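You operate a simulated robot arm through the tools that you are given. There is no shell and no other tool.

You run a simulated robot arm. Do the job below in one go: nothing can be reset, and whatever is moved stays where it is left.

JOB
Put things in order on the coil table. At the end: the brass tap from the coil table stands where the black weight stood; the black weight from the coil table stands where the grey shim stood; the grey shim from the coil table stands where the yellow card (marked "HOLD") stood; the yellow card from the coil table stands on top of the white card lids; whatever was shut is shut again. Leave all else as you found it, and nothing knocked over.

Only the result counts: the job must be done as asked and must still hold three seconds after the hand-in. Knocking over, shifting, dropping, spilling or breaking anything else fails it. A push-on lid holds only when it is set on centred and level and pressed home; a screw cap is set on level and turned clockwise until tight.

ROBOT AND FRAMES
A 6-joint arm with a two-finger parallel gripper, fixed in place. Base frame: the origin is at the foot of the arm, x ahead of it, y to its left, z up; the work surface is at about z = 0. Units: cm, degrees, N and s.
With the tool pointing down near the work surface it reaches from about 16 to 42 cm from the base axis. Its first joint turns from -66.0 to 66.0 degrees. Payload 1.57 kg.
Tool frame: the origin (TCP) lies between the finger pads and is the grasp point; the fingertips stand 3 cm ahead of it; z points along the fingers, y is the line along which they close. The gripper opens to 8 cm. The fingers are 1.7 cm wide and 1.2 cm thick; the gripper's body (4 by 8.2 cm) begins 8 cm behind the TCP.
Orientation is told as [roll, pitch, yaw] about the base's x, y, z axes, in that order, counted from this pose: with the fingers straight down and closing along the base's y, the tool's x points along the base's -x, its y along +y and its z along -z.

CONTROLS
- The arm moves only by the tool jog_arm. Its argument "plan" is a list of rows, each an object of numbers (a shift or turn left out is 0, a gripper value left out holds the last): "dx", "dy", "dz": the shift along the tool's x, y, z in cm; "ax", "ay", "az": the turn, a rotation vector about the tool's x, y, z in degrees; "fingers": the closure in counts, from 0 (fully open) to 255 (shut). In form: [{"dx": .., "dy": .., "dz": .., "ax": .., "ay": .., "az": .., "fingers": ..}, ...]. A call has 1 to 20 rows; each row shifts and turns the commanded pose from where the row before left it, along the tool's axes as they then stand. A row lasts 0.2 s, in which the tool goes at most 5 cm and 8.6 degrees; a call with a longer step from one row to the next is refused whole, and so is a gripper value outside its range. A pose out of reach is approached as far as the arm can. The call stops where the force on the tool passes 40 N (or 10 N more than at its start, if that is more) or the arm is blocked; 0.2 s more then pass. Each finger travels about 15.3 cm/s and halts on what it meets, pressing with about 29 N; the grip force reading is that of the motor and also rises with nothing between the fingers. The clock runs only during rows and for 0.2 s after the last one: add rows that do not move to give the fingers time. It gives the time, the measured TCP pose, the force on the tool (base axes), the opening and the grip force at its end, in the units of the frame above (readings bear some noise), with the torque about the TCP (base axes, N m) and any sound that the robot's microphone picked up.
- Cameras (640 x 400 px; columns grow to the right, rows downward): "scene" is fixed at [3.9, -33.86, 41.96]; the picture's right is [0.90, -0.44, 0.00], its down [-0.26, -0.54, -0.80] and it looks along [0.35, 0.72, -0.60] (base axes); focal length 334 px, centre (320, 200). "wrist" rides on the gripper at [7.2, -0.6, -12.2] in the tool frame; the picture's right is [0.09, 1.00, 0.00], its down [-0.84, 0.08, -0.54] and it looks along [-0.54, 0.05, 0.84] (tool axes); focal length 238 px, centre (320, 200). There is no depth. A picture from a camera that has moved, and an enlarged one, comes with that camera's place and axes in the base frame and with its lens. The place of the scene camera against the robot may be out by one fixed shift of up to 2.5 cm in any direction.
- get_image(camera): a new picture of that camera. The clock stands still meanwhile.
- zoom(camera, box): a new picture of the part [left, top, right, bottom] of that camera's present view, enlarged. The clock stands still meanwhile.
- sign_off(): hands the job in; it is judged then, once.

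Nothing tells you positions but the pictures and the camera data. Unless the task says otherwise, let go and move clear before handing in.

The tools are called after "Request:" as name(argument=value, ...) on one line, values as JSON. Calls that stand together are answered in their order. jog_arm: Moves the arm, as the interface text tells. Its arguments: {"type":"object","properties":{"plan":{"type":"array","items":{"type":"object","properties":{"dx":{"type":"number"},"dy":{"type":"number"},"dz":{"type":"number"},"ax":{"type":"number"},"ay":{"type":"number"},"az":{"type":"number"},"fingers":{"type":"number"}}}}},"required":["plan"]} The other tools are called the same way: get_image (camera) takes a picture; zoom (camera, box) takes an enlarged picture of a part of a camera's view; sign_off () hands the job in.

At the start:

```text
time_s: 0.0
ee_pos: [26.78, -8.19, 24.2]
tool_rot: [0.0, 0.0, 0.0]
wrist_force: [0.0, -1.0, 0.0]
moment: [-0.04, 0.03, 0.03]
finger_gap: 8.0
grip_force: 0.1
```

scene: 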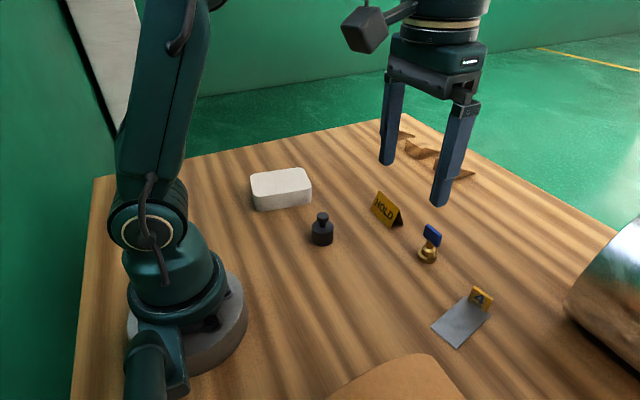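
wrist: 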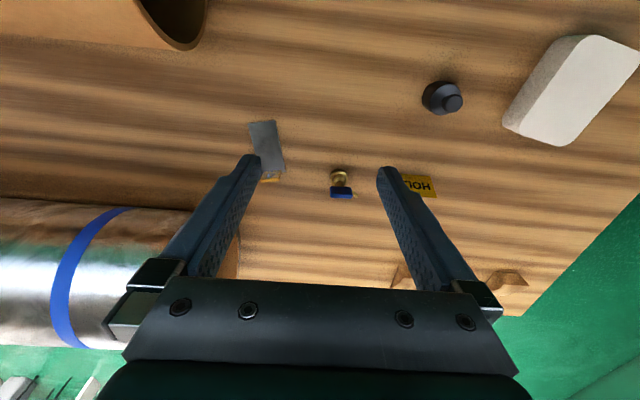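

I see a table with a white card-lid block, a black knobbed weight, a folded yellow HOLD card, a brass tap with a blue handle and a grey shim with a small yellow "4" marker. I'll look closer before moving anything.

Request:
zoom(camera="scene", box=[230, 140, 420, 260])

Request:
zoom(camera="scene", box=[360, 170, 520, 270])

Request:
zoom(camera="scene", box=[400, 260, 560, 360])

Request:
zoom(camera="wrist", box=[220, 70, 480, 230])

Request:
zoom(camera="wrist", box=[400, 20, 640, 170])

```text
3.33 times, centred on (325, 200) of scene
camera zoom: at [3.9, -33.86, 41.96], right [0.9, -0.44, 0.0], down [-0.26, -0.54, -0.8], along [0.35, 0.72, -0.6], focal length 1113 px, centre (303, 200)
```

zoom: 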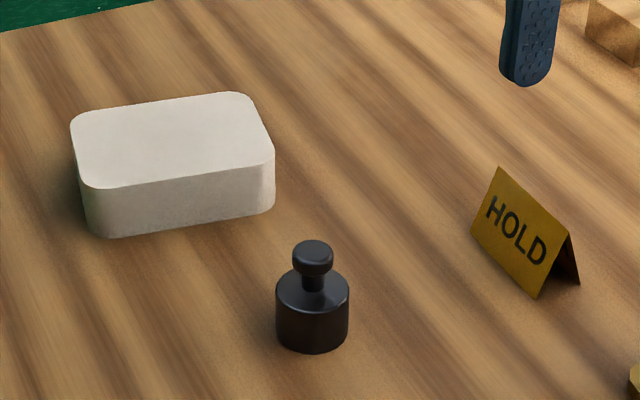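

```text
4.00 times, centred on (440, 220) of scene
camera zoom: at [3.9, -33.86, 41.96], right [0.9, -0.44, 0.0], down [-0.26, -0.54, -0.8], along [0.35, 0.72, -0.6], focal length 1335 px, centre (-160, 120)
```

zoom: 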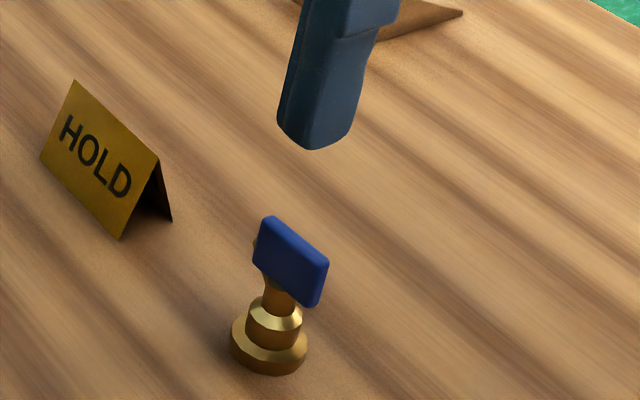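

```text
4.00 times, centred on (480, 310) of scene
camera zoom: at [3.9, -33.86, 41.96], right [0.9, -0.44, 0.0], down [-0.26, -0.54, -0.8], along [0.35, 0.72, -0.6], focal length 1335 px, centre (-320, -240)
```

zoom: 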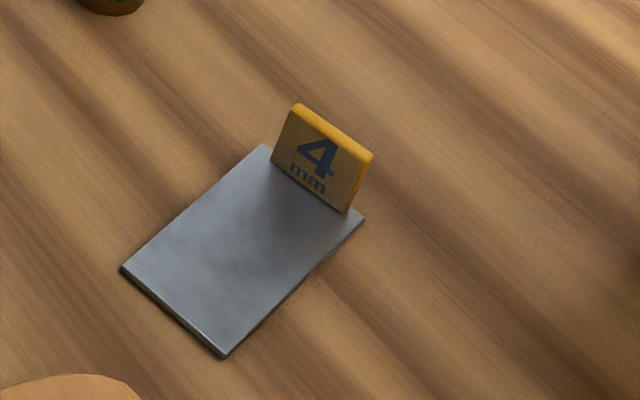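

```text
2.46 times, centred on (350, 150) of wrist
camera zoom: at [19.64, -9.04, 36.38], right [-0.09, 1.0, 0.0], down [0.84, 0.08, 0.54], along [0.54, 0.05, -0.84], focal length 587 px, centre (246, 323)
```

zoom: 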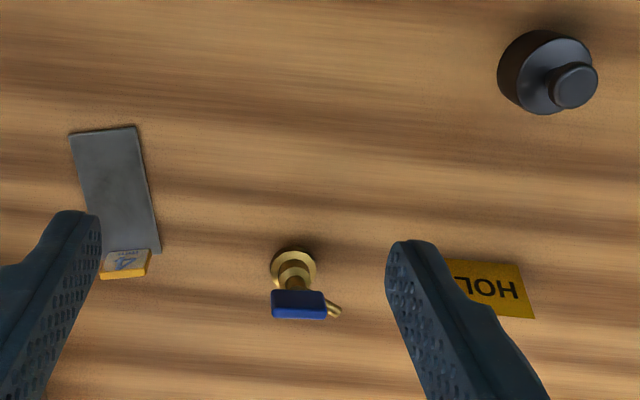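

```text
2.67 times, centred on (520, 95) of wrist
camera zoom: at [19.64, -9.04, 36.38], right [-0.09, 1.0, 0.0], down [0.84, 0.08, 0.54], along [0.54, 0.05, -0.84], focal length 636 px, centre (-213, 480)
```

zoom: 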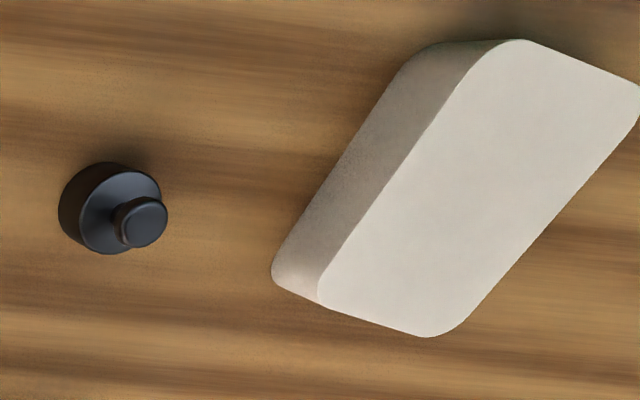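

The wrist camera puts the weight near (24, 8), the tap near (38, -4), the shim near (34, -16), the card near (37.5, 9) and the lids near (22, 23). I'll move the open hand nearer the card to measure it properly.

Request:
jog_arm(plan=[{"dx": -0.7, "dy": 2.7, "dz": 1.3, "fingers": 0}, {"dx": -0.7, "dy": 2.7, "dz": 1.3}, {"dx": -0.7, "dy": 2.7, "dz": 1.3}, {"dx": -0.7, "dy": 2.7, "dz": 1.3}, {"dx": -0.7, "dy": 2.7, "dz": 1.3}, {"dx": -0.7, "dy": 2.7, "dz": 1.3}, {}])

```text
time_s: 1.6
ee_pos: [30.92, 7.85, 16.58]
tool_rot: [0.0, -0.1, -0.1]
wrist_force: [-0.5, 0.2, 0.7]
moment: [0.04, -0.05, 0.01]
finger_gap: 8.01
grip_force: 0.0
```

The hand is now at about (31, 8, 16.6), short of the card. I'll take a picture and an enlargement from here.

Request:
get_image(camera="wrist")

Request:
zoom(camera="wrist", box=[240, 130, 400, 230])

Request:
get_image(camera="scene")

```text
taken
camera wrist: at [23.79, 7.16, 28.56], right [-0.09, 1.0, 0.0], down [0.84, 0.08, 0.54], along [0.54, 0.05, -0.84], focal length 238 px, centre (320, 200)
```

wrist: 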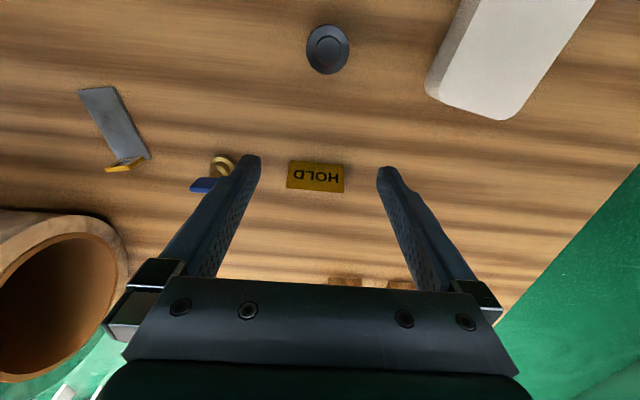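

```text
4.00 times, centred on (320, 180) of wrist
camera zoom: at [23.79, 7.16, 28.56], right [-0.09, 1.0, 0.0], down [0.84, 0.08, 0.54], along [0.54, 0.05, -0.84], focal length 953 px, centre (320, 280)
```

zoom: 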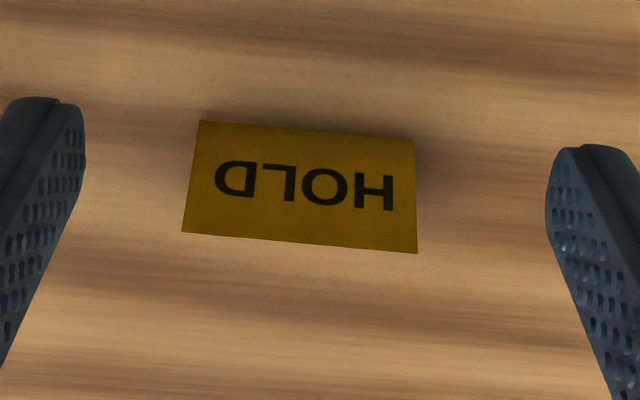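

```text
taken
```

scene: 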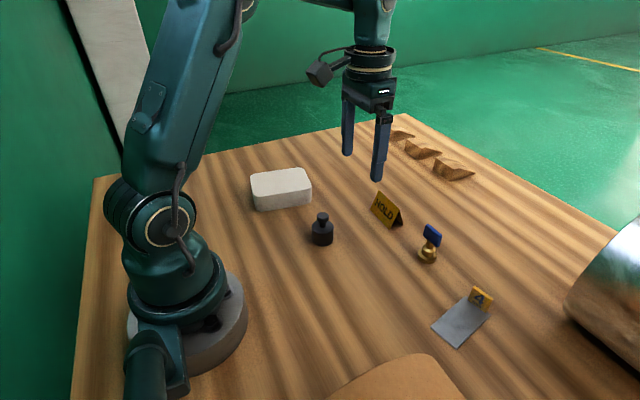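

The card is a tent about 7 cm long along y, with its ridge near x = 38.2 and centred at y ≈ 7.9, about 4 cm tall. Before gripping it, I'll look at the lids to measure their top face and height.

Request:
jog_arm(plan=[{"dx": 2.2, "dy": 2.84, "dz": -0.72}, {"dx": 2.2, "dy": 2.84, "dz": -0.72}, {"dx": 2.2, "dy": 2.84, "dz": -0.72}, {"dx": 2.2, "dy": 2.84, "dz": -0.72}, {"dx": 2.2, "dy": 2.84, "dz": -0.72}, {}])

Request:
get_image(camera="wrist")

Request:
zoom(camera="wrist", box=[200, 40, 440, 190])

Request:
zoom(camera="scene", box=[230, 150, 350, 225])

```text
time_s: 3.0
ee_pos: [19.87, 22.21, 20.05]
tool_rot: [-0.1, 0.1, -0.1]
wrist_force: [-0.3, -0.1, -0.1]
moment: [0.0, -0.02, 0.03]
finger_gap: 7.98
grip_force: 0.0
```

```text
taken
camera wrist: at [12.78, 21.39, 32.15], right [-0.09, 1.0, 0.0], down [0.84, 0.08, 0.54], along [0.54, 0.05, -0.84], focal length 238 px, centre (320, 200)
```

wrist: 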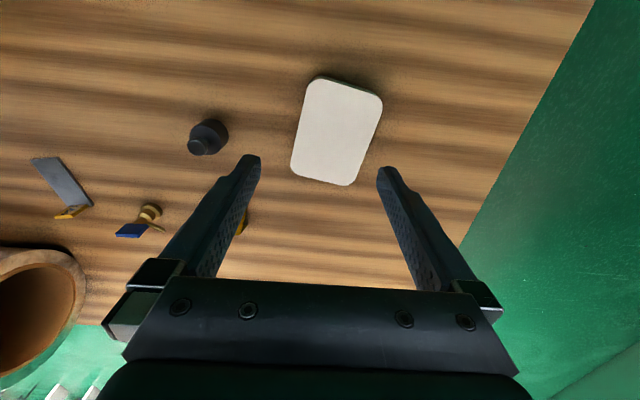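

```text
2.67 times, centred on (320, 115) of wrist
camera zoom: at [12.78, 21.39, 32.15], right [-0.09, 1.0, 0.0], down [0.84, 0.08, 0.54], along [0.54, 0.05, -0.84], focal length 636 px, centre (320, 427)
```

zoom: 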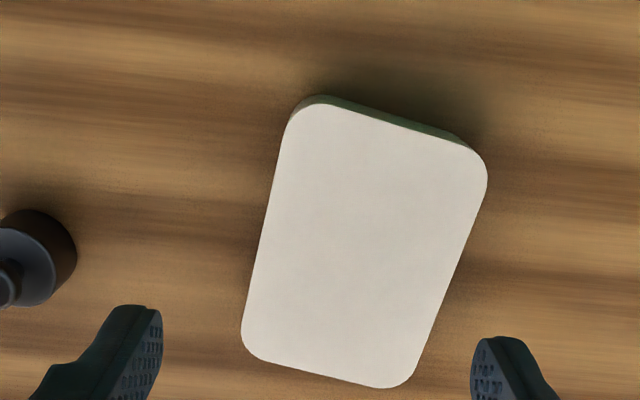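

```text
5.33 times, centred on (290, 188) of scene
camera zoom: at [3.9, -33.86, 41.96], right [0.9, -0.44, 0.0], down [-0.26, -0.54, -0.8], along [0.35, 0.72, -0.6], focal length 1781 px, centre (480, 267)
```

zoom: 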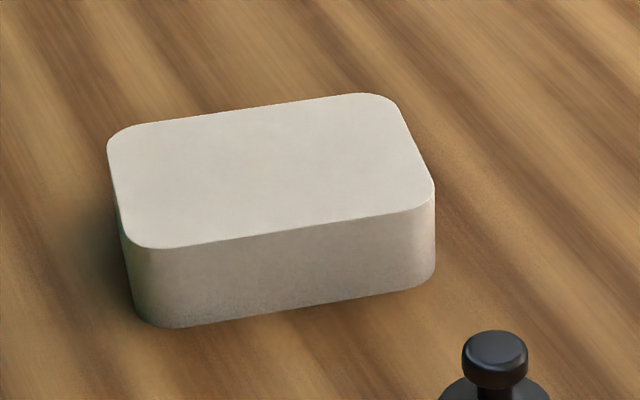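

The lids are about 11.7 x 8.7 cm and 4 cm high, centred near (21.9, 23.9) and turned about -10°. Next I'll go above the card and check alignment before descending.

Request:
jog_arm(plan=[{"dx": -2.6, "dy": -2.014, "dz": 1.0}, {"dx": -2.6, "dy": -2.014, "dz": 1.0}, {"dx": -2.6, "dy": -2.014, "dz": 1.0}, {"dx": -2.6, "dy": -2.014, "dz": 1.0}, {"dx": -2.6, "dy": -2.014, "dz": 1.0}, {"dx": -2.6, "dy": -2.014, "dz": 1.0}, {"dx": -2.6, "dy": -2.014, "dz": 1.0}, {}])

Request:
get_image(camera="wrist")

Request:
zoom(camera="wrist", box=[200, 100, 440, 250])

Request:
zoom(camera="scene", box=[340, 140, 460, 215])

```text
time_s: 4.8
ee_pos: [38.16, 8.17, 12.88]
tool_rot: [-0.1, 0.0, 0.0]
wrist_force: [-0.4, 0.0, 1.2]
moment: [-0.03, -0.03, 0.01]
finger_gap: 8.0
grip_force: 0.1
```

```text
taken
camera wrist: at [31.14, 7.28, 25.12], right [-0.09, 1.0, 0.0], down [0.84, 0.08, 0.54], along [0.54, 0.05, -0.84], focal length 238 px, centre (320, 200)
```

wrist: 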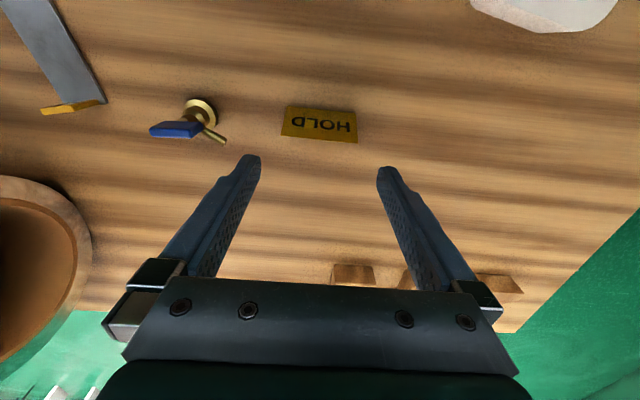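

```text
2.67 times, centred on (320, 175) of wrist
camera zoom: at [31.14, 7.28, 25.12], right [-0.09, 1.0, 0.0], down [0.84, 0.08, 0.54], along [0.54, 0.05, -0.84], focal length 636 px, centre (320, 267)
```

zoom: 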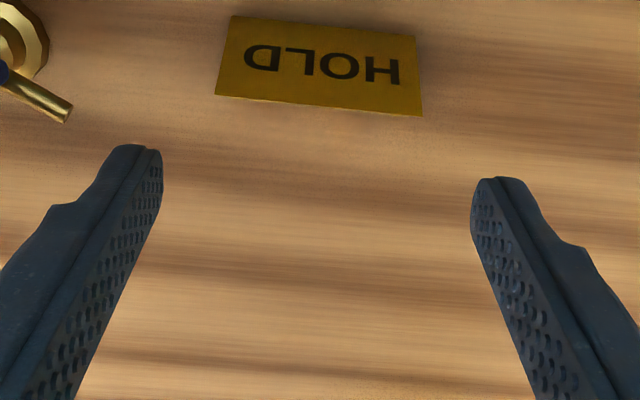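

```text
5.33 times, centred on (400, 178) of scene
camera zoom: at [3.9, -33.87, 41.96], right [0.9, -0.44, 0.0], down [-0.26, -0.54, -0.8], along [0.35, 0.72, -0.6], focal length 1781 px, centre (-107, 320)
```

zoom: 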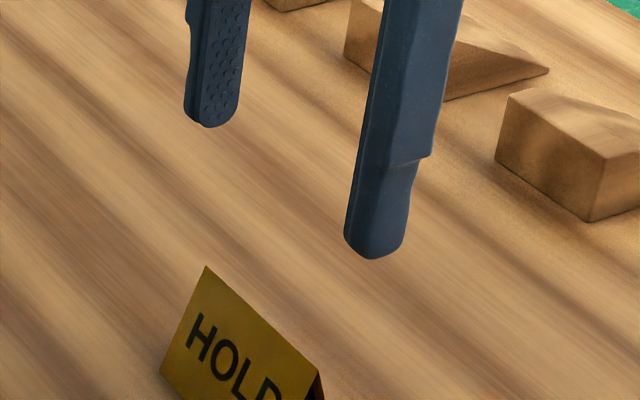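

The fingers straddle the card with about 0.5 cm spare on each side, and the ridge is at x ≈ 38.1, z ≈ 4.3. I'll descend until the fingertips are about 1 cm above the table.

Request:
jog_arm(plan=[{"dx": 0.1, "dz": 1.5}, {"dx": 0.1, "dz": 1.5}, {"dz": 1.5}, {"dz": 1.5}, {"dz": 1.5}, {"dz": 0.8}, {"dz": 0.6}, {}])

Request:
get_image(camera="wrist")

Request:
zoom(camera="scene", box=[340, 160, 460, 235])

```text
time_s: 6.6
ee_pos: [37.94, 8.13, 4.27]
tool_rot: [-0.1, 0.0, 0.0]
wrist_force: [-0.4, 0.1, 0.6]
moment: [0.03, 0.0, -0.01]
finger_gap: 7.98
grip_force: 0.0
```

```text
taken
camera wrist: at [30.83, 7.28, 16.28], right [-0.09, 1.0, 0.0], down [0.84, 0.08, 0.54], along [0.54, 0.05, -0.84], focal length 238 px, centre (320, 200)
```

wrist: 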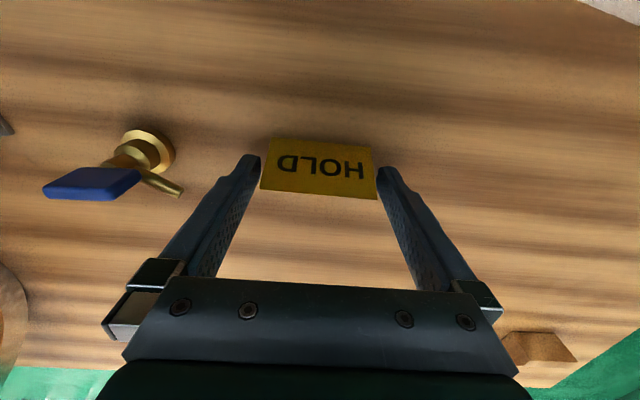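

```text
5.33 times, centred on (400, 198) of scene
camera zoom: at [3.9, -33.86, 41.96], right [0.9, -0.44, 0.0], down [-0.26, -0.54, -0.8], along [0.35, 0.72, -0.6], focal length 1781 px, centre (-107, 213)
```

zoom: 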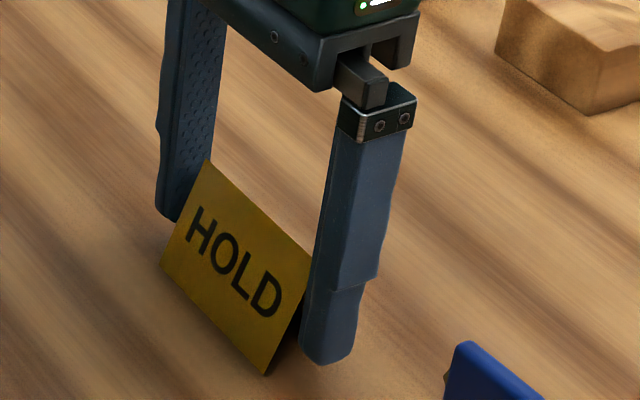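

The hand is centred over the card with even clearance at both ends. I'll close gently on the two ends.

Request:
jog_arm(plan=[{"fingers": 25}, {"fingers": 40}, {"fingers": 55}, {}])

Request:
get_image(camera="wrist")

Request:
zoom(camera="scene", box=[340, 160, 460, 235])

```text
time_s: 7.6
ee_pos: [37.95, 8.06, 4.26]
tool_rot: [0.0, 0.0, 0.0]
wrist_force: [0.0, 1.1, 0.0]
moment: [-0.02, 0.05, -0.05]
finger_gap: 6.88
grip_force: 28.6
```

```text
taken
camera wrist: at [30.84, 7.28, 16.3], right [-0.09, 1.0, 0.0], down [0.84, 0.08, 0.54], along [0.54, 0.05, -0.84], focal length 238 px, centre (320, 200)
```

wrist: 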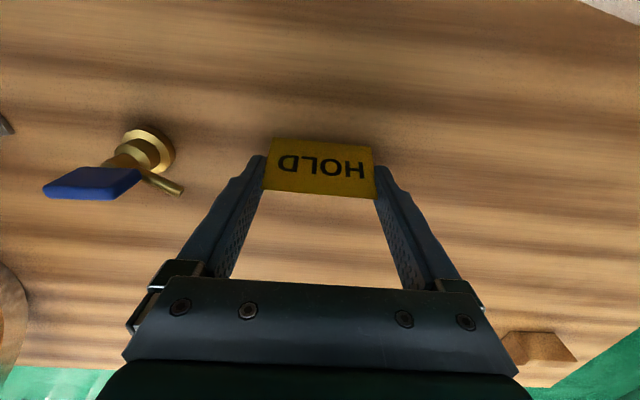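

```text
5.33 times, centred on (400, 198) of scene
camera zoom: at [3.9, -33.86, 41.96], right [0.9, -0.44, 0.0], down [-0.26, -0.54, -0.8], along [0.35, 0.72, -0.6], focal length 1781 px, centre (-107, 213)
```

zoom: 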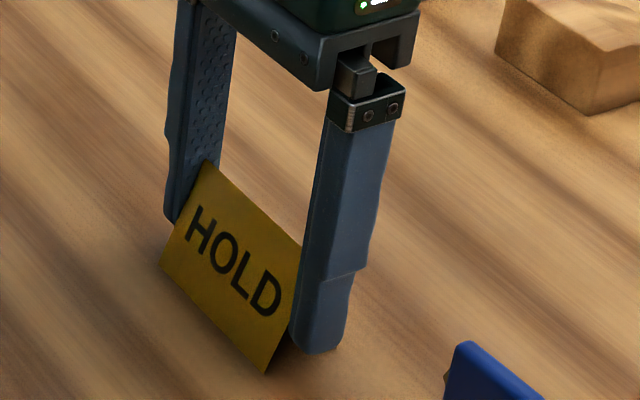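

The card is held at 6.9 cm with a firm grip. I'll lift it straight up and check it comes along.

Request:
jog_arm(plan=[{"dz": -0.6}, {"dz": -1.2}, {"dz": -1.6}, {"dz": -1.6}, {"dz": -1.6}, {"dz": -1.6}, {"dz": -0.8}, {}])

Request:
get_image(camera="wrist")

Request:
get_image(camera="scene")

```text
time_s: 9.4
ee_pos: [37.95, 8.05, 13.14]
tool_rot: [-0.2, 0.0, 0.0]
wrist_force: [-0.7, -0.4, -0.2]
moment: [0.0, 0.0, -0.02]
finger_gap: 6.86
grip_force: 29.2
```

```text
taken
camera wrist: at [30.81, 7.27, 25.3], right [-0.09, 1.0, 0.0], down [0.84, 0.08, 0.54], along [0.54, 0.05, -0.84], focal length 238 px, centre (320, 200)
```

wrist: 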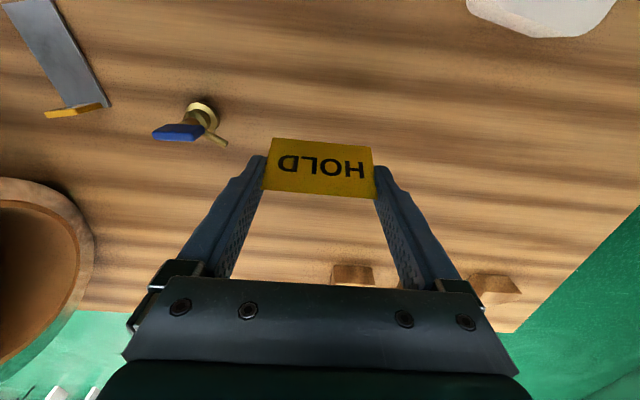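

```text
taken
```

scene: 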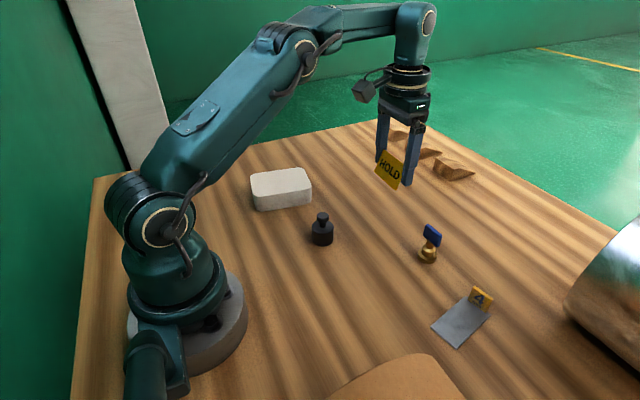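

The card is hanging level in the grip. I'll carry it above the lids' centre and turn it 80° so its ridge runs along their long side.

Request:
jog_arm(plan=[{"dx": 2.683, "dy": 2.667, "dz": -0.32}, {"dx": 2.683, "dy": 2.667, "dz": -0.32}, {"dx": 2.683, "dy": 2.667, "dz": -0.32}, {"dx": 2.683, "dy": 2.667, "dz": -0.32}, {"dx": 2.683, "dy": 2.667, "dz": -0.32}, {"dx": 2.683, "dy": 2.667, "dz": -0.32}, {}, {"az": -8}, {"az": -8}, {"az": -8}, {"az": -8}, {"az": -8}, {"az": -8}, {"az": -8}, {"az": -8}, {"az": -8}, {"az": -8}, {}])

Request:
get_image(camera="wrist")

Request:
zoom(camera="scene", box=[200, 70, 400, 245])

```text
time_s: 13.2
ee_pos: [21.82, 24.05, 14.99]
tool_rot: [0.0, -0.1, 80.1]
wrist_force: [-1.5, 0.0, 0.0]
moment: [0.05, -0.02, -0.01]
finger_gap: 6.84
grip_force: 28.5
```

```text
taken
camera wrist: at [21.35, 16.77, 27.18], right [-1.0, 0.08, 0.0], down [0.07, 0.84, 0.54], along [0.04, 0.54, -0.84], focal length 238 px, centre (320, 200)
```

wrist: 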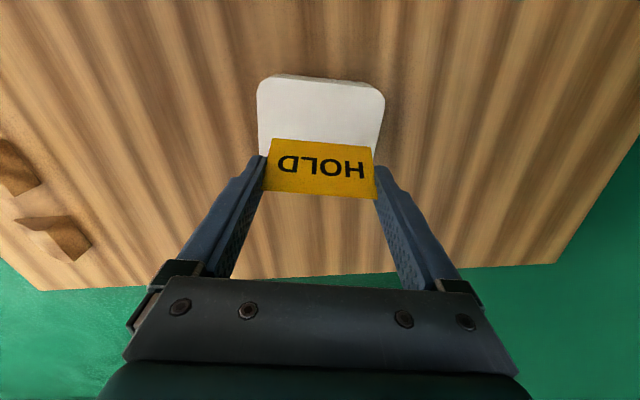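

```text
2.29 times, centred on (300, 158) of scene
camera zoom: at [3.9, -33.86, 41.96], right [0.9, -0.44, 0.0], down [-0.26, -0.54, -0.8], along [0.35, 0.72, -0.6], focal length 763 px, centre (366, 297)
```

zoom: 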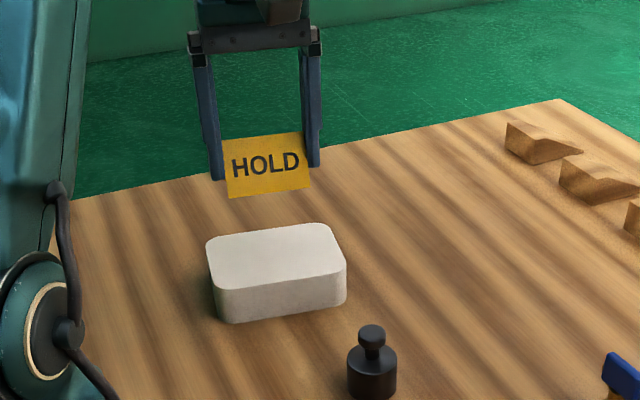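

The card hangs over the lids. I'll enlarge this view to refine the lids' centre and height before lowering.

Request:
zoom(camera="wrist", box=[232, 60, 408, 170])

Request:
zoom(camera="scene", box=[235, 110, 355, 220])

```text
3.64 times, centred on (320, 115) of wrist
camera zoom: at [21.35, 16.77, 27.18], right [-1.0, 0.08, 0.0], down [0.07, 0.84, 0.54], along [0.04, 0.54, -0.84], focal length 867 px, centre (320, 509)
```

zoom: 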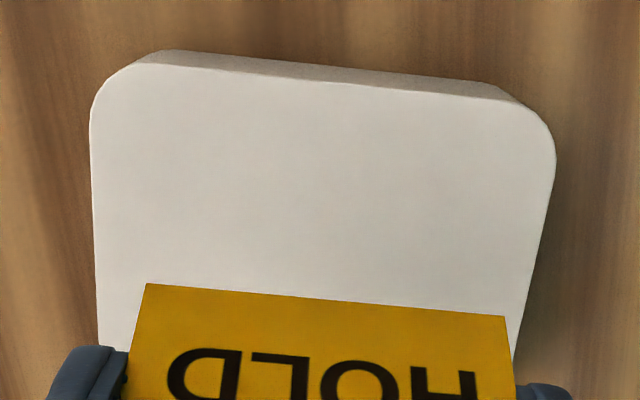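

```text
3.64 times, centred on (295, 165) of scene
camera zoom: at [3.9, -33.86, 41.96], right [0.9, -0.44, 0.0], down [-0.26, -0.54, -0.8], along [0.35, 0.72, -0.6], focal length 1214 px, centre (411, 327)
```

zoom: 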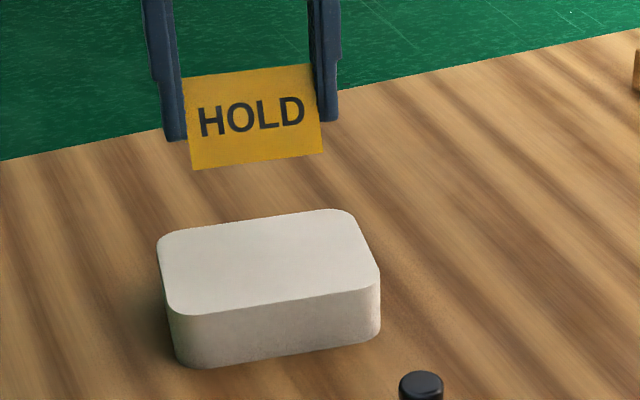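

The lids' centre comes out at about (22.1, 23.9), so the card is already over it, and their height is 3.3–4 cm. I'll lower most of the way and check the gap.

Request:
jog_arm(plan=[{"dz": 1.2}, {"dz": 1.3}, {"dz": 1.3}, {"dz": 1.2}, {"dz": 0.8}, {}])

Request:
get_image(camera="wrist")

Request:
zoom(camera="scene", box=[235, 130, 335, 210])

```text
time_s: 14.6
ee_pos: [21.9, 24.2, 9.14]
tool_rot: [0.0, 0.0, 80.0]
wrist_force: [0.8, -0.3, 0.0]
moment: [-0.01, -0.02, 0.0]
finger_gap: 6.84
grip_force: 29.0
```

```text
taken
camera wrist: at [21.35, 16.73, 21.37], right [-1.0, 0.08, 0.0], down [0.07, 0.84, 0.54], along [0.04, 0.54, -0.84], focal length 238 px, centre (320, 200)
```

wrist: 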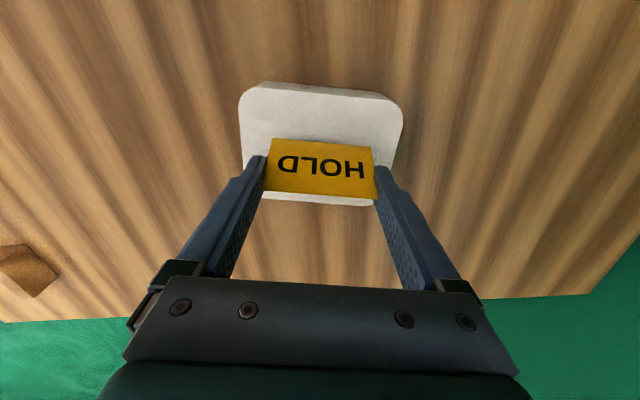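

```text
5.00 times, centred on (285, 170) of scene
camera zoom: at [3.9, -33.86, 41.96], right [0.9, -0.44, 0.0], down [-0.26, -0.54, -0.8], along [0.35, 0.72, -0.6], focal length 1669 px, centre (495, 350)
```

zoom: 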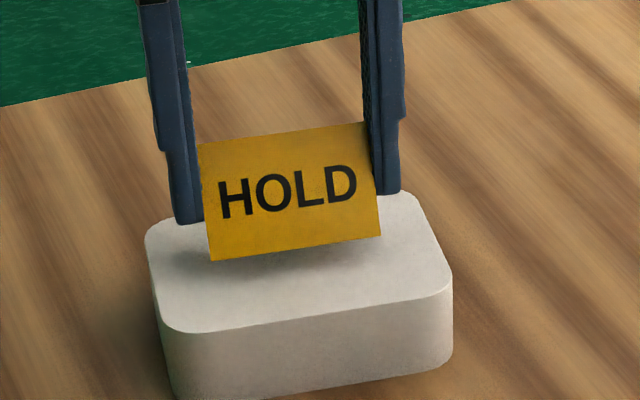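

The card's lower edge is about 1.5 cm above the lid top. I'll lower in small steps and watch the force.

Request:
jog_arm(plan=[{"dz": 0.3}, {"dz": 0.3}, {"dz": 0.2}, {}])

Request:
zoom(camera="scene", box=[235, 130, 335, 210])

```text
time_s: 15.6
ee_pos: [21.88, 24.06, 8.51]
tool_rot: [0.0, 0.1, 80.0]
wrist_force: [0.4, -0.3, -0.9]
moment: [-0.01, 0.01, -0.02]
finger_gap: 6.84
grip_force: 28.8
```

```text
5.00 times, centred on (285, 170) of scene
camera zoom: at [3.9, -33.86, 41.96], right [0.9, -0.44, 0.0], down [-0.26, -0.54, -0.8], along [0.35, 0.72, -0.6], focal length 1669 px, centre (495, 350)
```

zoom: 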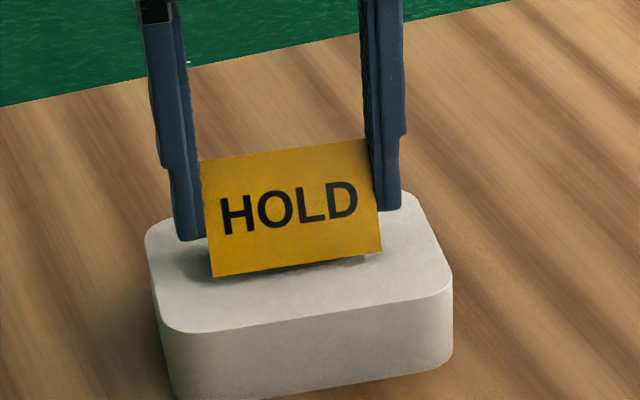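

The shadow gap has narrowed, so contact is close. I'll continue with smaller steps.

Request:
jog_arm(plan=[{"dz": 0.15}, {"dz": 0.15}, {}])

Request:
zoom(camera="scene", box=[255, 150, 325, 200])

```text
time_s: 16.4
ee_pos: [21.93, 24.11, 8.22]
tool_rot: [-0.1, -0.1, 80.0]
wrist_force: [-0.4, -0.2, 0.1]
moment: [-0.02, -0.02, 0.0]
finger_gap: 6.84
grip_force: 28.9
```

```text
8.00 times, centred on (290, 175) of scene
camera zoom: at [3.9, -33.86, 41.96], right [0.9, -0.44, 0.0], down [-0.26, -0.54, -0.8], along [0.35, 0.72, -0.6], focal length 2671 px, centre (560, 400)
```

zoom: 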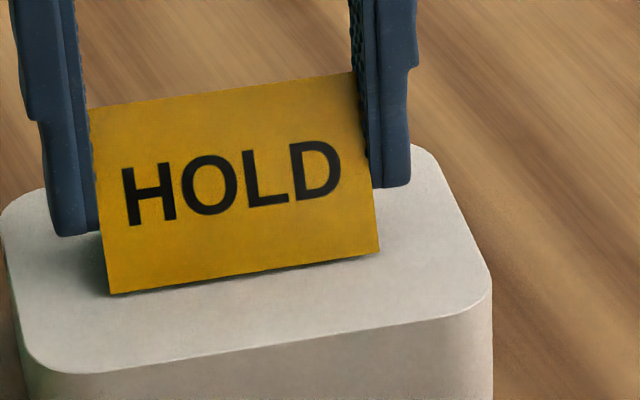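

Request:
jog_arm(plan=[{"dz": 0.1}, {"dz": 0.1}, {}])

Request:
zoom(camera="scene", box=[255, 150, 325, 200])

```text
time_s: 17.2
ee_pos: [21.92, 24.02, 8.04]
tool_rot: [0.1, 0.0, 80.0]
wrist_force: [0.3, -0.4, 0.3]
moment: [0.02, 0.05, 0.01]
finger_gap: 6.81
grip_force: 28.9
```

```text
8.00 times, centred on (290, 175) of scene
camera zoom: at [3.9, -33.86, 41.96], right [0.9, -0.44, 0.0], down [-0.26, -0.54, -0.8], along [0.35, 0.72, -0.6], focal length 2671 px, centre (560, 400)
```

zoom: 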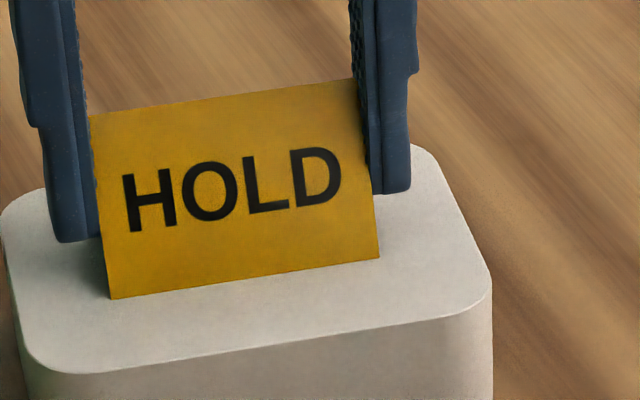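

The gap looks nearly closed. I'll take one more tiny step and read the force.

Request:
jog_arm(plan=[{"dz": 0.08}, {}])

Request:
zoom(camera="scene", box=[255, 150, 325, 200])

Request:
get_image(camera="wrist")

```text
time_s: 17.8
ee_pos: [21.77, 24.03, 7.92]
tool_rot: [0.0, 0.0, 80.0]
wrist_force: [0.2, -1.1, 12.9]
moment: [-0.04, 0.08, -0.03]
finger_gap: 6.85
grip_force: 29.5
```

```text
8.00 times, centred on (290, 175) of scene
camera zoom: at [3.9, -33.87, 41.96], right [0.9, -0.44, 0.0], down [-0.26, -0.54, -0.8], along [0.35, 0.72, -0.6], focal length 2671 px, centre (560, 400)
```

zoom: 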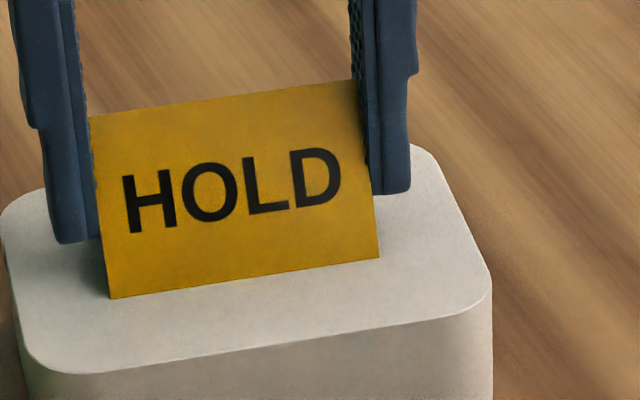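

```text
taken
camera wrist: at [21.34, 16.76, 20.05], right [-1.0, 0.08, 0.0], down [0.07, 0.84, 0.54], along [0.05, 0.54, -0.84], focal length 238 px, centre (320, 200)
```

wrist: 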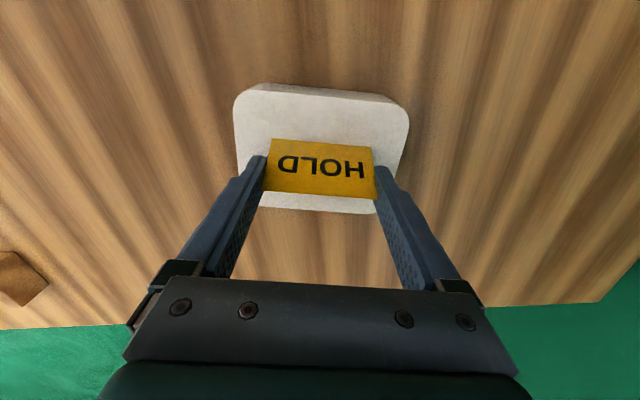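

The card is seated, with a 13 N contact force. I'll ease the pressure off, open the fingers and rise straight up.

Request:
jog_arm(plan=[{"dz": -0.06}, {}, {"fingers": 40}, {"fingers": 30}, {"fingers": 20}, {"fingers": 10}, {"fingers": 0}, {}])

Request:
get_image(camera="wrist")

Request:
zoom(camera="scene", box=[235, 130, 335, 210])

```text
time_s: 19.6
ee_pos: [21.84, 23.99, 7.92]
tool_rot: [0.0, 0.0, 80.1]
wrist_force: [-0.7, -0.4, -0.7]
moment: [-0.01, -0.01, 0.02]
finger_gap: 8.01
grip_force: 0.0
```

```text
taken
camera wrist: at [21.34, 16.76, 20.09], right [-1.0, 0.08, 0.0], down [0.07, 0.84, 0.54], along [0.04, 0.54, -0.84], focal length 238 px, centre (320, 200)
```

wrist: 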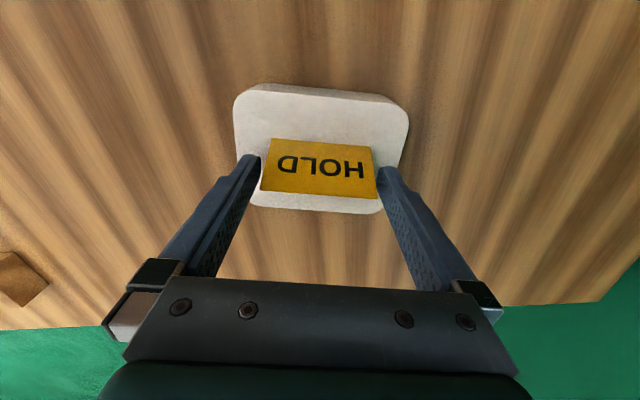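

```text
5.00 times, centred on (285, 170) of scene
camera zoom: at [3.9, -33.86, 41.96], right [0.9, -0.44, 0.0], down [-0.26, -0.54, -0.8], along [0.35, 0.72, -0.6], focal length 1669 px, centre (495, 350)
```

zoom: 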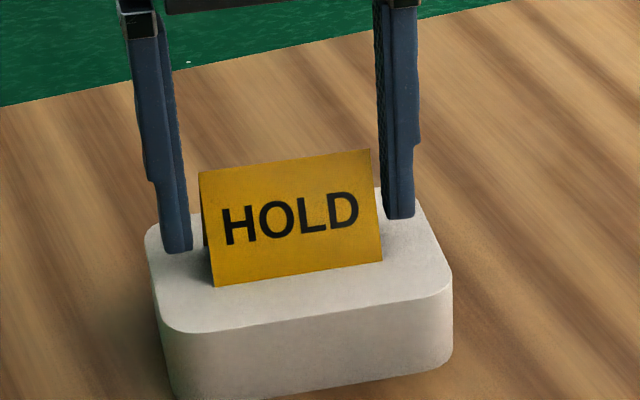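

The card stands free on the lids. I'll rise straight up, turn the hand back to neutral, then head over to view the shim.

Request:
jog_arm(plan=[{"dz": -1.0}, {"dz": -2.0}, {"dz": -2.5}, {"dz": -2.5}, {"dz": -2.5}, {"dz": -1.5}, {"az": 8}, {"az": 8}, {"az": 8}, {"az": 8}, {"az": 8}, {"az": 8}, {"az": 8}, {"az": 8}, {"az": 8}, {"az": 8}, {}])

Request:
zoom(camera="scene", box=[235, 130, 335, 210])

Request:
jog_arm(plan=[{"dx": -0.8, "dy": -4.0}, {"dx": -0.8, "dy": -4.0}, {"dx": -0.8, "dy": -4.0}, {"dx": -0.8, "dy": -4.0}, {"dx": -0.8, "dy": -4.0}, {"dx": -0.8, "dy": -4.0}, {"dx": -0.8, "dy": -4.0}, {"dx": -0.8, "dy": -4.0}, {"dx": -0.8, "dy": -4.0, "dz": 0.5}, {"dx": -0.8, "dy": -3.0, "dz": 1.0}, {}])

Request:
get_image(camera="wrist")

Request:
get_image(camera="scene")

```text
time_s: 23.2
ee_pos: [21.89, 24.12, 20.02]
tool_rot: [0.1, 0.0, 0.0]
wrist_force: [-0.1, -0.3, -0.2]
moment: [-0.01, 0.0, 0.0]
finger_gap: 8.0
grip_force: 0.1
```

```text
5.00 times, centred on (285, 170) of scene
camera zoom: at [3.9, -33.86, 41.96], right [0.9, -0.44, 0.0], down [-0.26, -0.54, -0.8], along [0.35, 0.72, -0.6], focal length 1669 px, centre (495, 350)
```

zoom: 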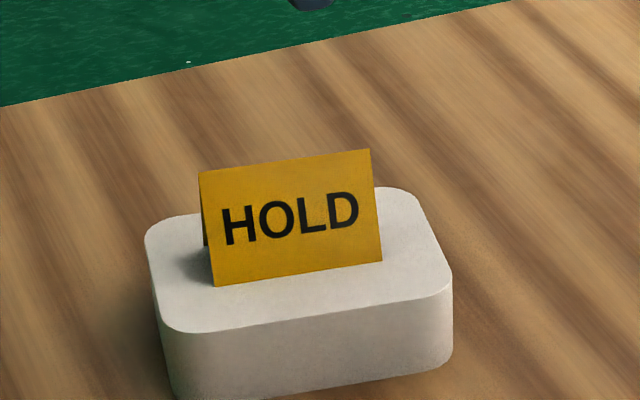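

```text
time_s: 25.6
ee_pos: [29.97, -14.91, 18.37]
tool_rot: [-0.1, 0.0, 0.0]
wrist_force: [-0.1, 0.5, -0.5]
moment: [0.01, 0.01, -0.02]
finger_gap: 8.0
grip_force: 0.0
```

```text
taken
camera wrist: at [22.77, -15.72, 30.56], right [-0.09, 1.0, 0.0], down [0.84, 0.08, 0.54], along [0.54, 0.05, -0.84], focal length 238 px, centre (320, 200)
```

wrist: 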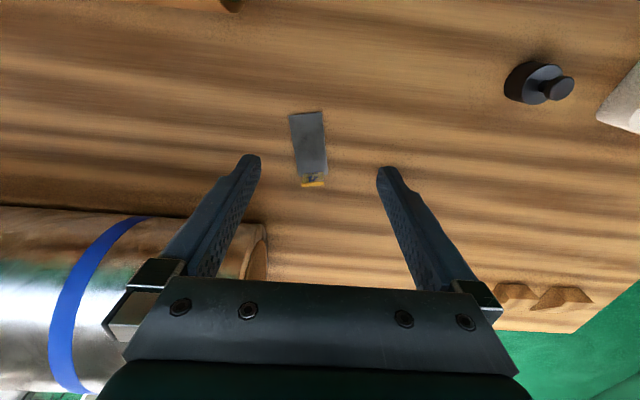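

```text
taken
```

scene: 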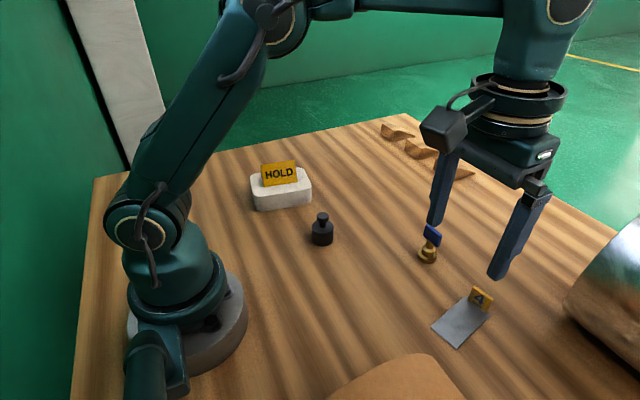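

The card is safe on the lids. Now I'll enlarge the shim to measure it and its tag.

Request:
zoom(camera="wrist", box=[256, 95, 368, 205])

Request:
zoom(camera="scene", box=[420, 275, 510, 355])

```text
3.64 times, centred on (312, 150) of wrist
camera zoom: at [22.77, -15.72, 30.56], right [-0.09, 1.0, 0.0], down [0.84, 0.08, 0.54], along [0.54, 0.05, -0.84], focal length 867 px, centre (349, 382)
```

zoom: 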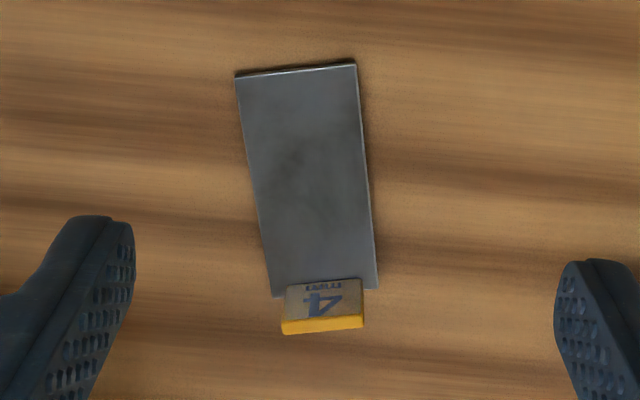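

```text
5.00 times, centred on (465, 315) of scene
camera zoom: at [3.9, -33.87, 41.96], right [0.9, -0.44, 0.0], down [-0.26, -0.54, -0.8], along [0.35, 0.72, -0.6], focal length 1669 px, centre (-405, -375)
```

zoom: 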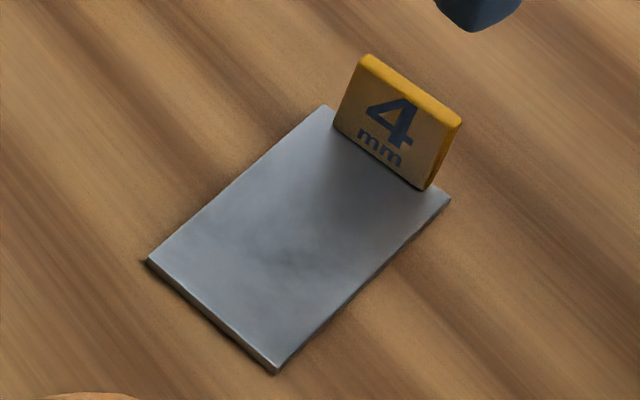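

The shim is about 8.5 x 4.1 cm, centred near (34.0, -16.1) and turned about 11°, with an upright tag at its far end near (37.9, -15.3). I'll grip that tag front to back, so I'll go above it and turn the hand.

Request:
jog_arm(plan=[{"dx": -2.65, "dy": -0.06, "dz": 1.45}, {"dx": -2.65, "dy": -0.06, "dz": 1.45}, {"dx": -2.65, "dy": -0.06, "dz": 1.45}, {}, {"az": 7.91}, {"az": 7.91}, {"az": 7.91}, {"az": 7.91}, {"az": 7.91}, {"az": 7.91}, {"az": 7.91}, {"az": 7.91}, {"az": 7.91}, {"az": 7.91, "fingers": 76}, {}])

Request:
get_image(camera="wrist")

Request:
zoom(camera="wrist", box=[220, 100, 420, 225])

Request:
get_image(camera="scene")

```text
time_s: 28.8
ee_pos: [36.88, -14.9, 13.9]
tool_rot: [0.0, -0.2, -79.1]
wrist_force: [0.4, 0.4, 0.8]
moment: [0.01, 0.0, -0.02]
finger_gap: 5.61
grip_force: 0.1
out of reach, approached as far as the arm can: row 3
```

```text
taken
camera wrist: at [35.06, -8.03, 25.93], right [0.96, 0.28, 0.0], down [0.23, -0.81, 0.54], along [0.15, -0.52, -0.84], focal length 238 px, centre (320, 200)
```

wrist: 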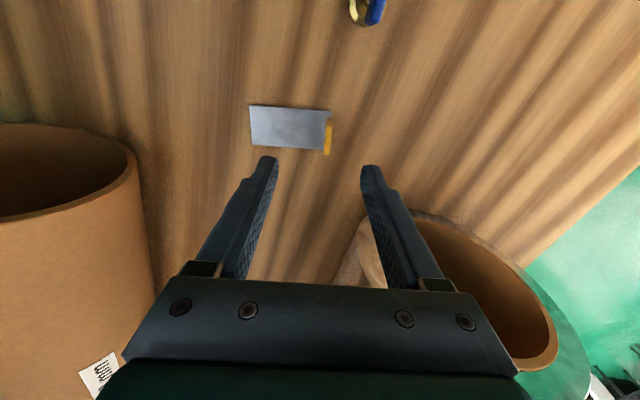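

```text
3.20 times, centred on (320, 162) of wrist
camera zoom: at [35.06, -8.03, 25.93], right [0.96, 0.28, 0.0], down [0.23, -0.81, 0.54], along [0.15, -0.52, -0.84], focal length 763 px, centre (320, 320)
```

zoom: 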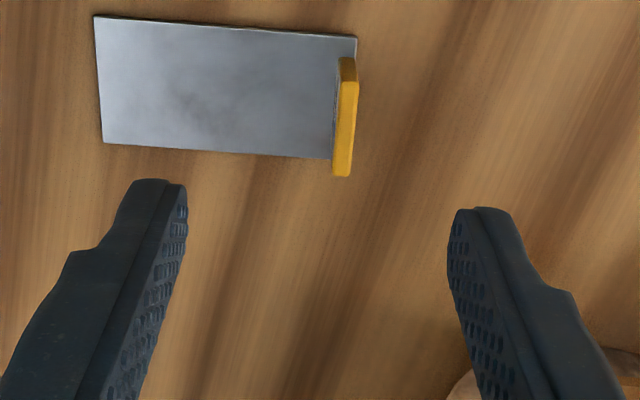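

```text
taken
```

scene: 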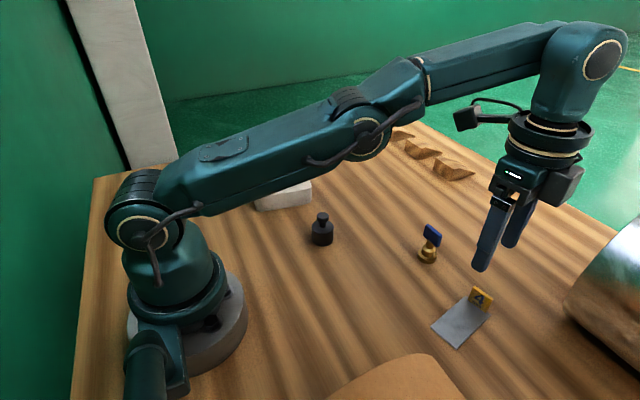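

The hand is turned, but the reach limit at this height left it about 1 cm short in x. I'll descend partway, where reach improves, and then correct.

Request:
jog_arm(plan=[{"dz": 1.5}, {"dz": 1.5}, {"dz": 1.5}, {"dz": 1.5}, {"dz": 0.5}, {}])

Request:
get_image(camera="wrist")

Request:
zoom(camera="wrist", box=[220, 100, 420, 225])

Request:
zoom(camera="scene", box=[420, 220, 540, 350])

```text
time_s: 30.2
ee_pos: [36.95, -14.88, 7.3]
tool_rot: [0.0, 0.1, -79.1]
wrist_force: [-0.6, 0.8, 0.6]
moment: [0.02, 0.01, 0.0]
finger_gap: 5.64
grip_force: 0.0
```

```text
taken
camera wrist: at [35.06, -8.02, 19.41], right [0.96, 0.28, 0.0], down [0.23, -0.81, 0.54], along [0.15, -0.52, -0.84], focal length 238 px, centre (320, 200)
```

wrist: 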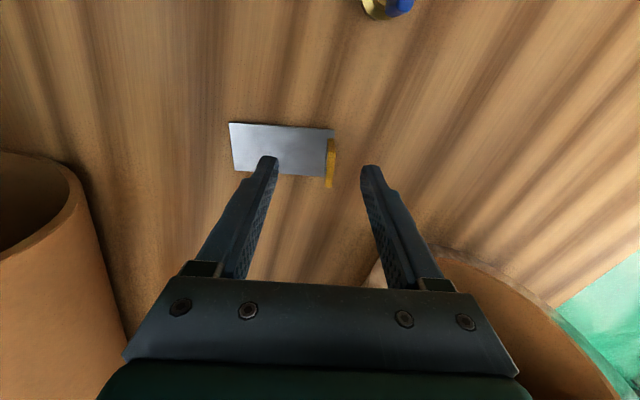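

```text
3.20 times, centred on (320, 162) of wrist
camera zoom: at [35.06, -8.02, 19.41], right [0.96, 0.28, 0.0], down [0.23, -0.81, 0.54], along [0.15, -0.52, -0.84], focal length 763 px, centre (320, 320)
```

zoom: 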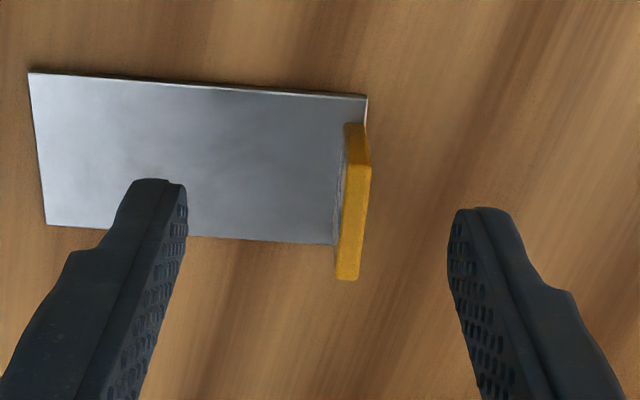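

```text
3.08 times, centred on (480, 285) of scene
camera zoom: at [3.9, -33.86, 41.96], right [0.9, -0.44, 0.0], down [-0.26, -0.54, -0.8], along [0.35, 0.72, -0.6], focal length 1027 px, centre (-172, -62)
```

zoom: 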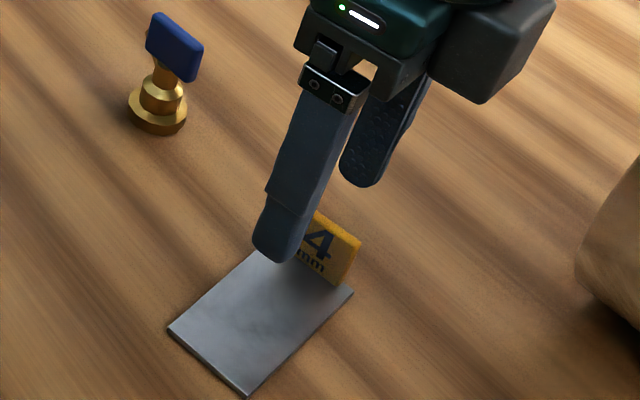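

The tag's top centre measures (37.95, -15.27). I'll shift the hand sideways to centre on it, then confirm the move was reachable.

Request:
jog_arm(plan=[{"dz": 0.4}, {"dx": -0.23, "dy": 0.44}, {"dx": -0.23, "dy": 0.44}, {}])

Request:
zoom(camera="wrist", box=[220, 100, 420, 225])

```text
time_s: 31.2
ee_pos: [37.98, -15.09, 6.92]
tool_rot: [0.0, -0.1, -79.1]
wrist_force: [0.3, 0.7, 0.2]
moment: [0.01, -0.02, 0.03]
finger_gap: 5.62
grip_force: 0.0
```

```text
3.20 times, centred on (320, 162) of wrist
camera zoom: at [36.01, -8.3, 19.05], right [0.96, 0.28, 0.0], down [0.23, -0.81, 0.54], along [0.15, -0.52, -0.84], focal length 763 px, centre (320, 320)
```

zoom: 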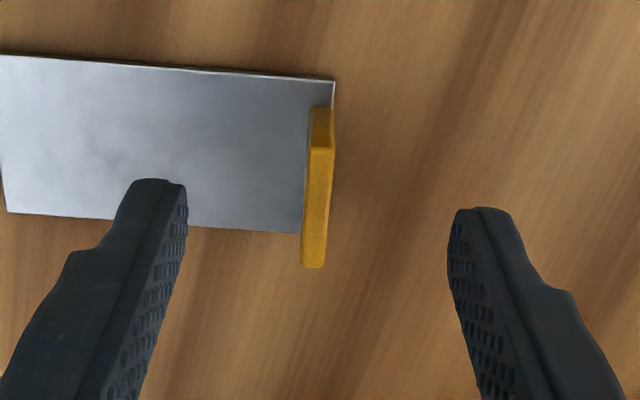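

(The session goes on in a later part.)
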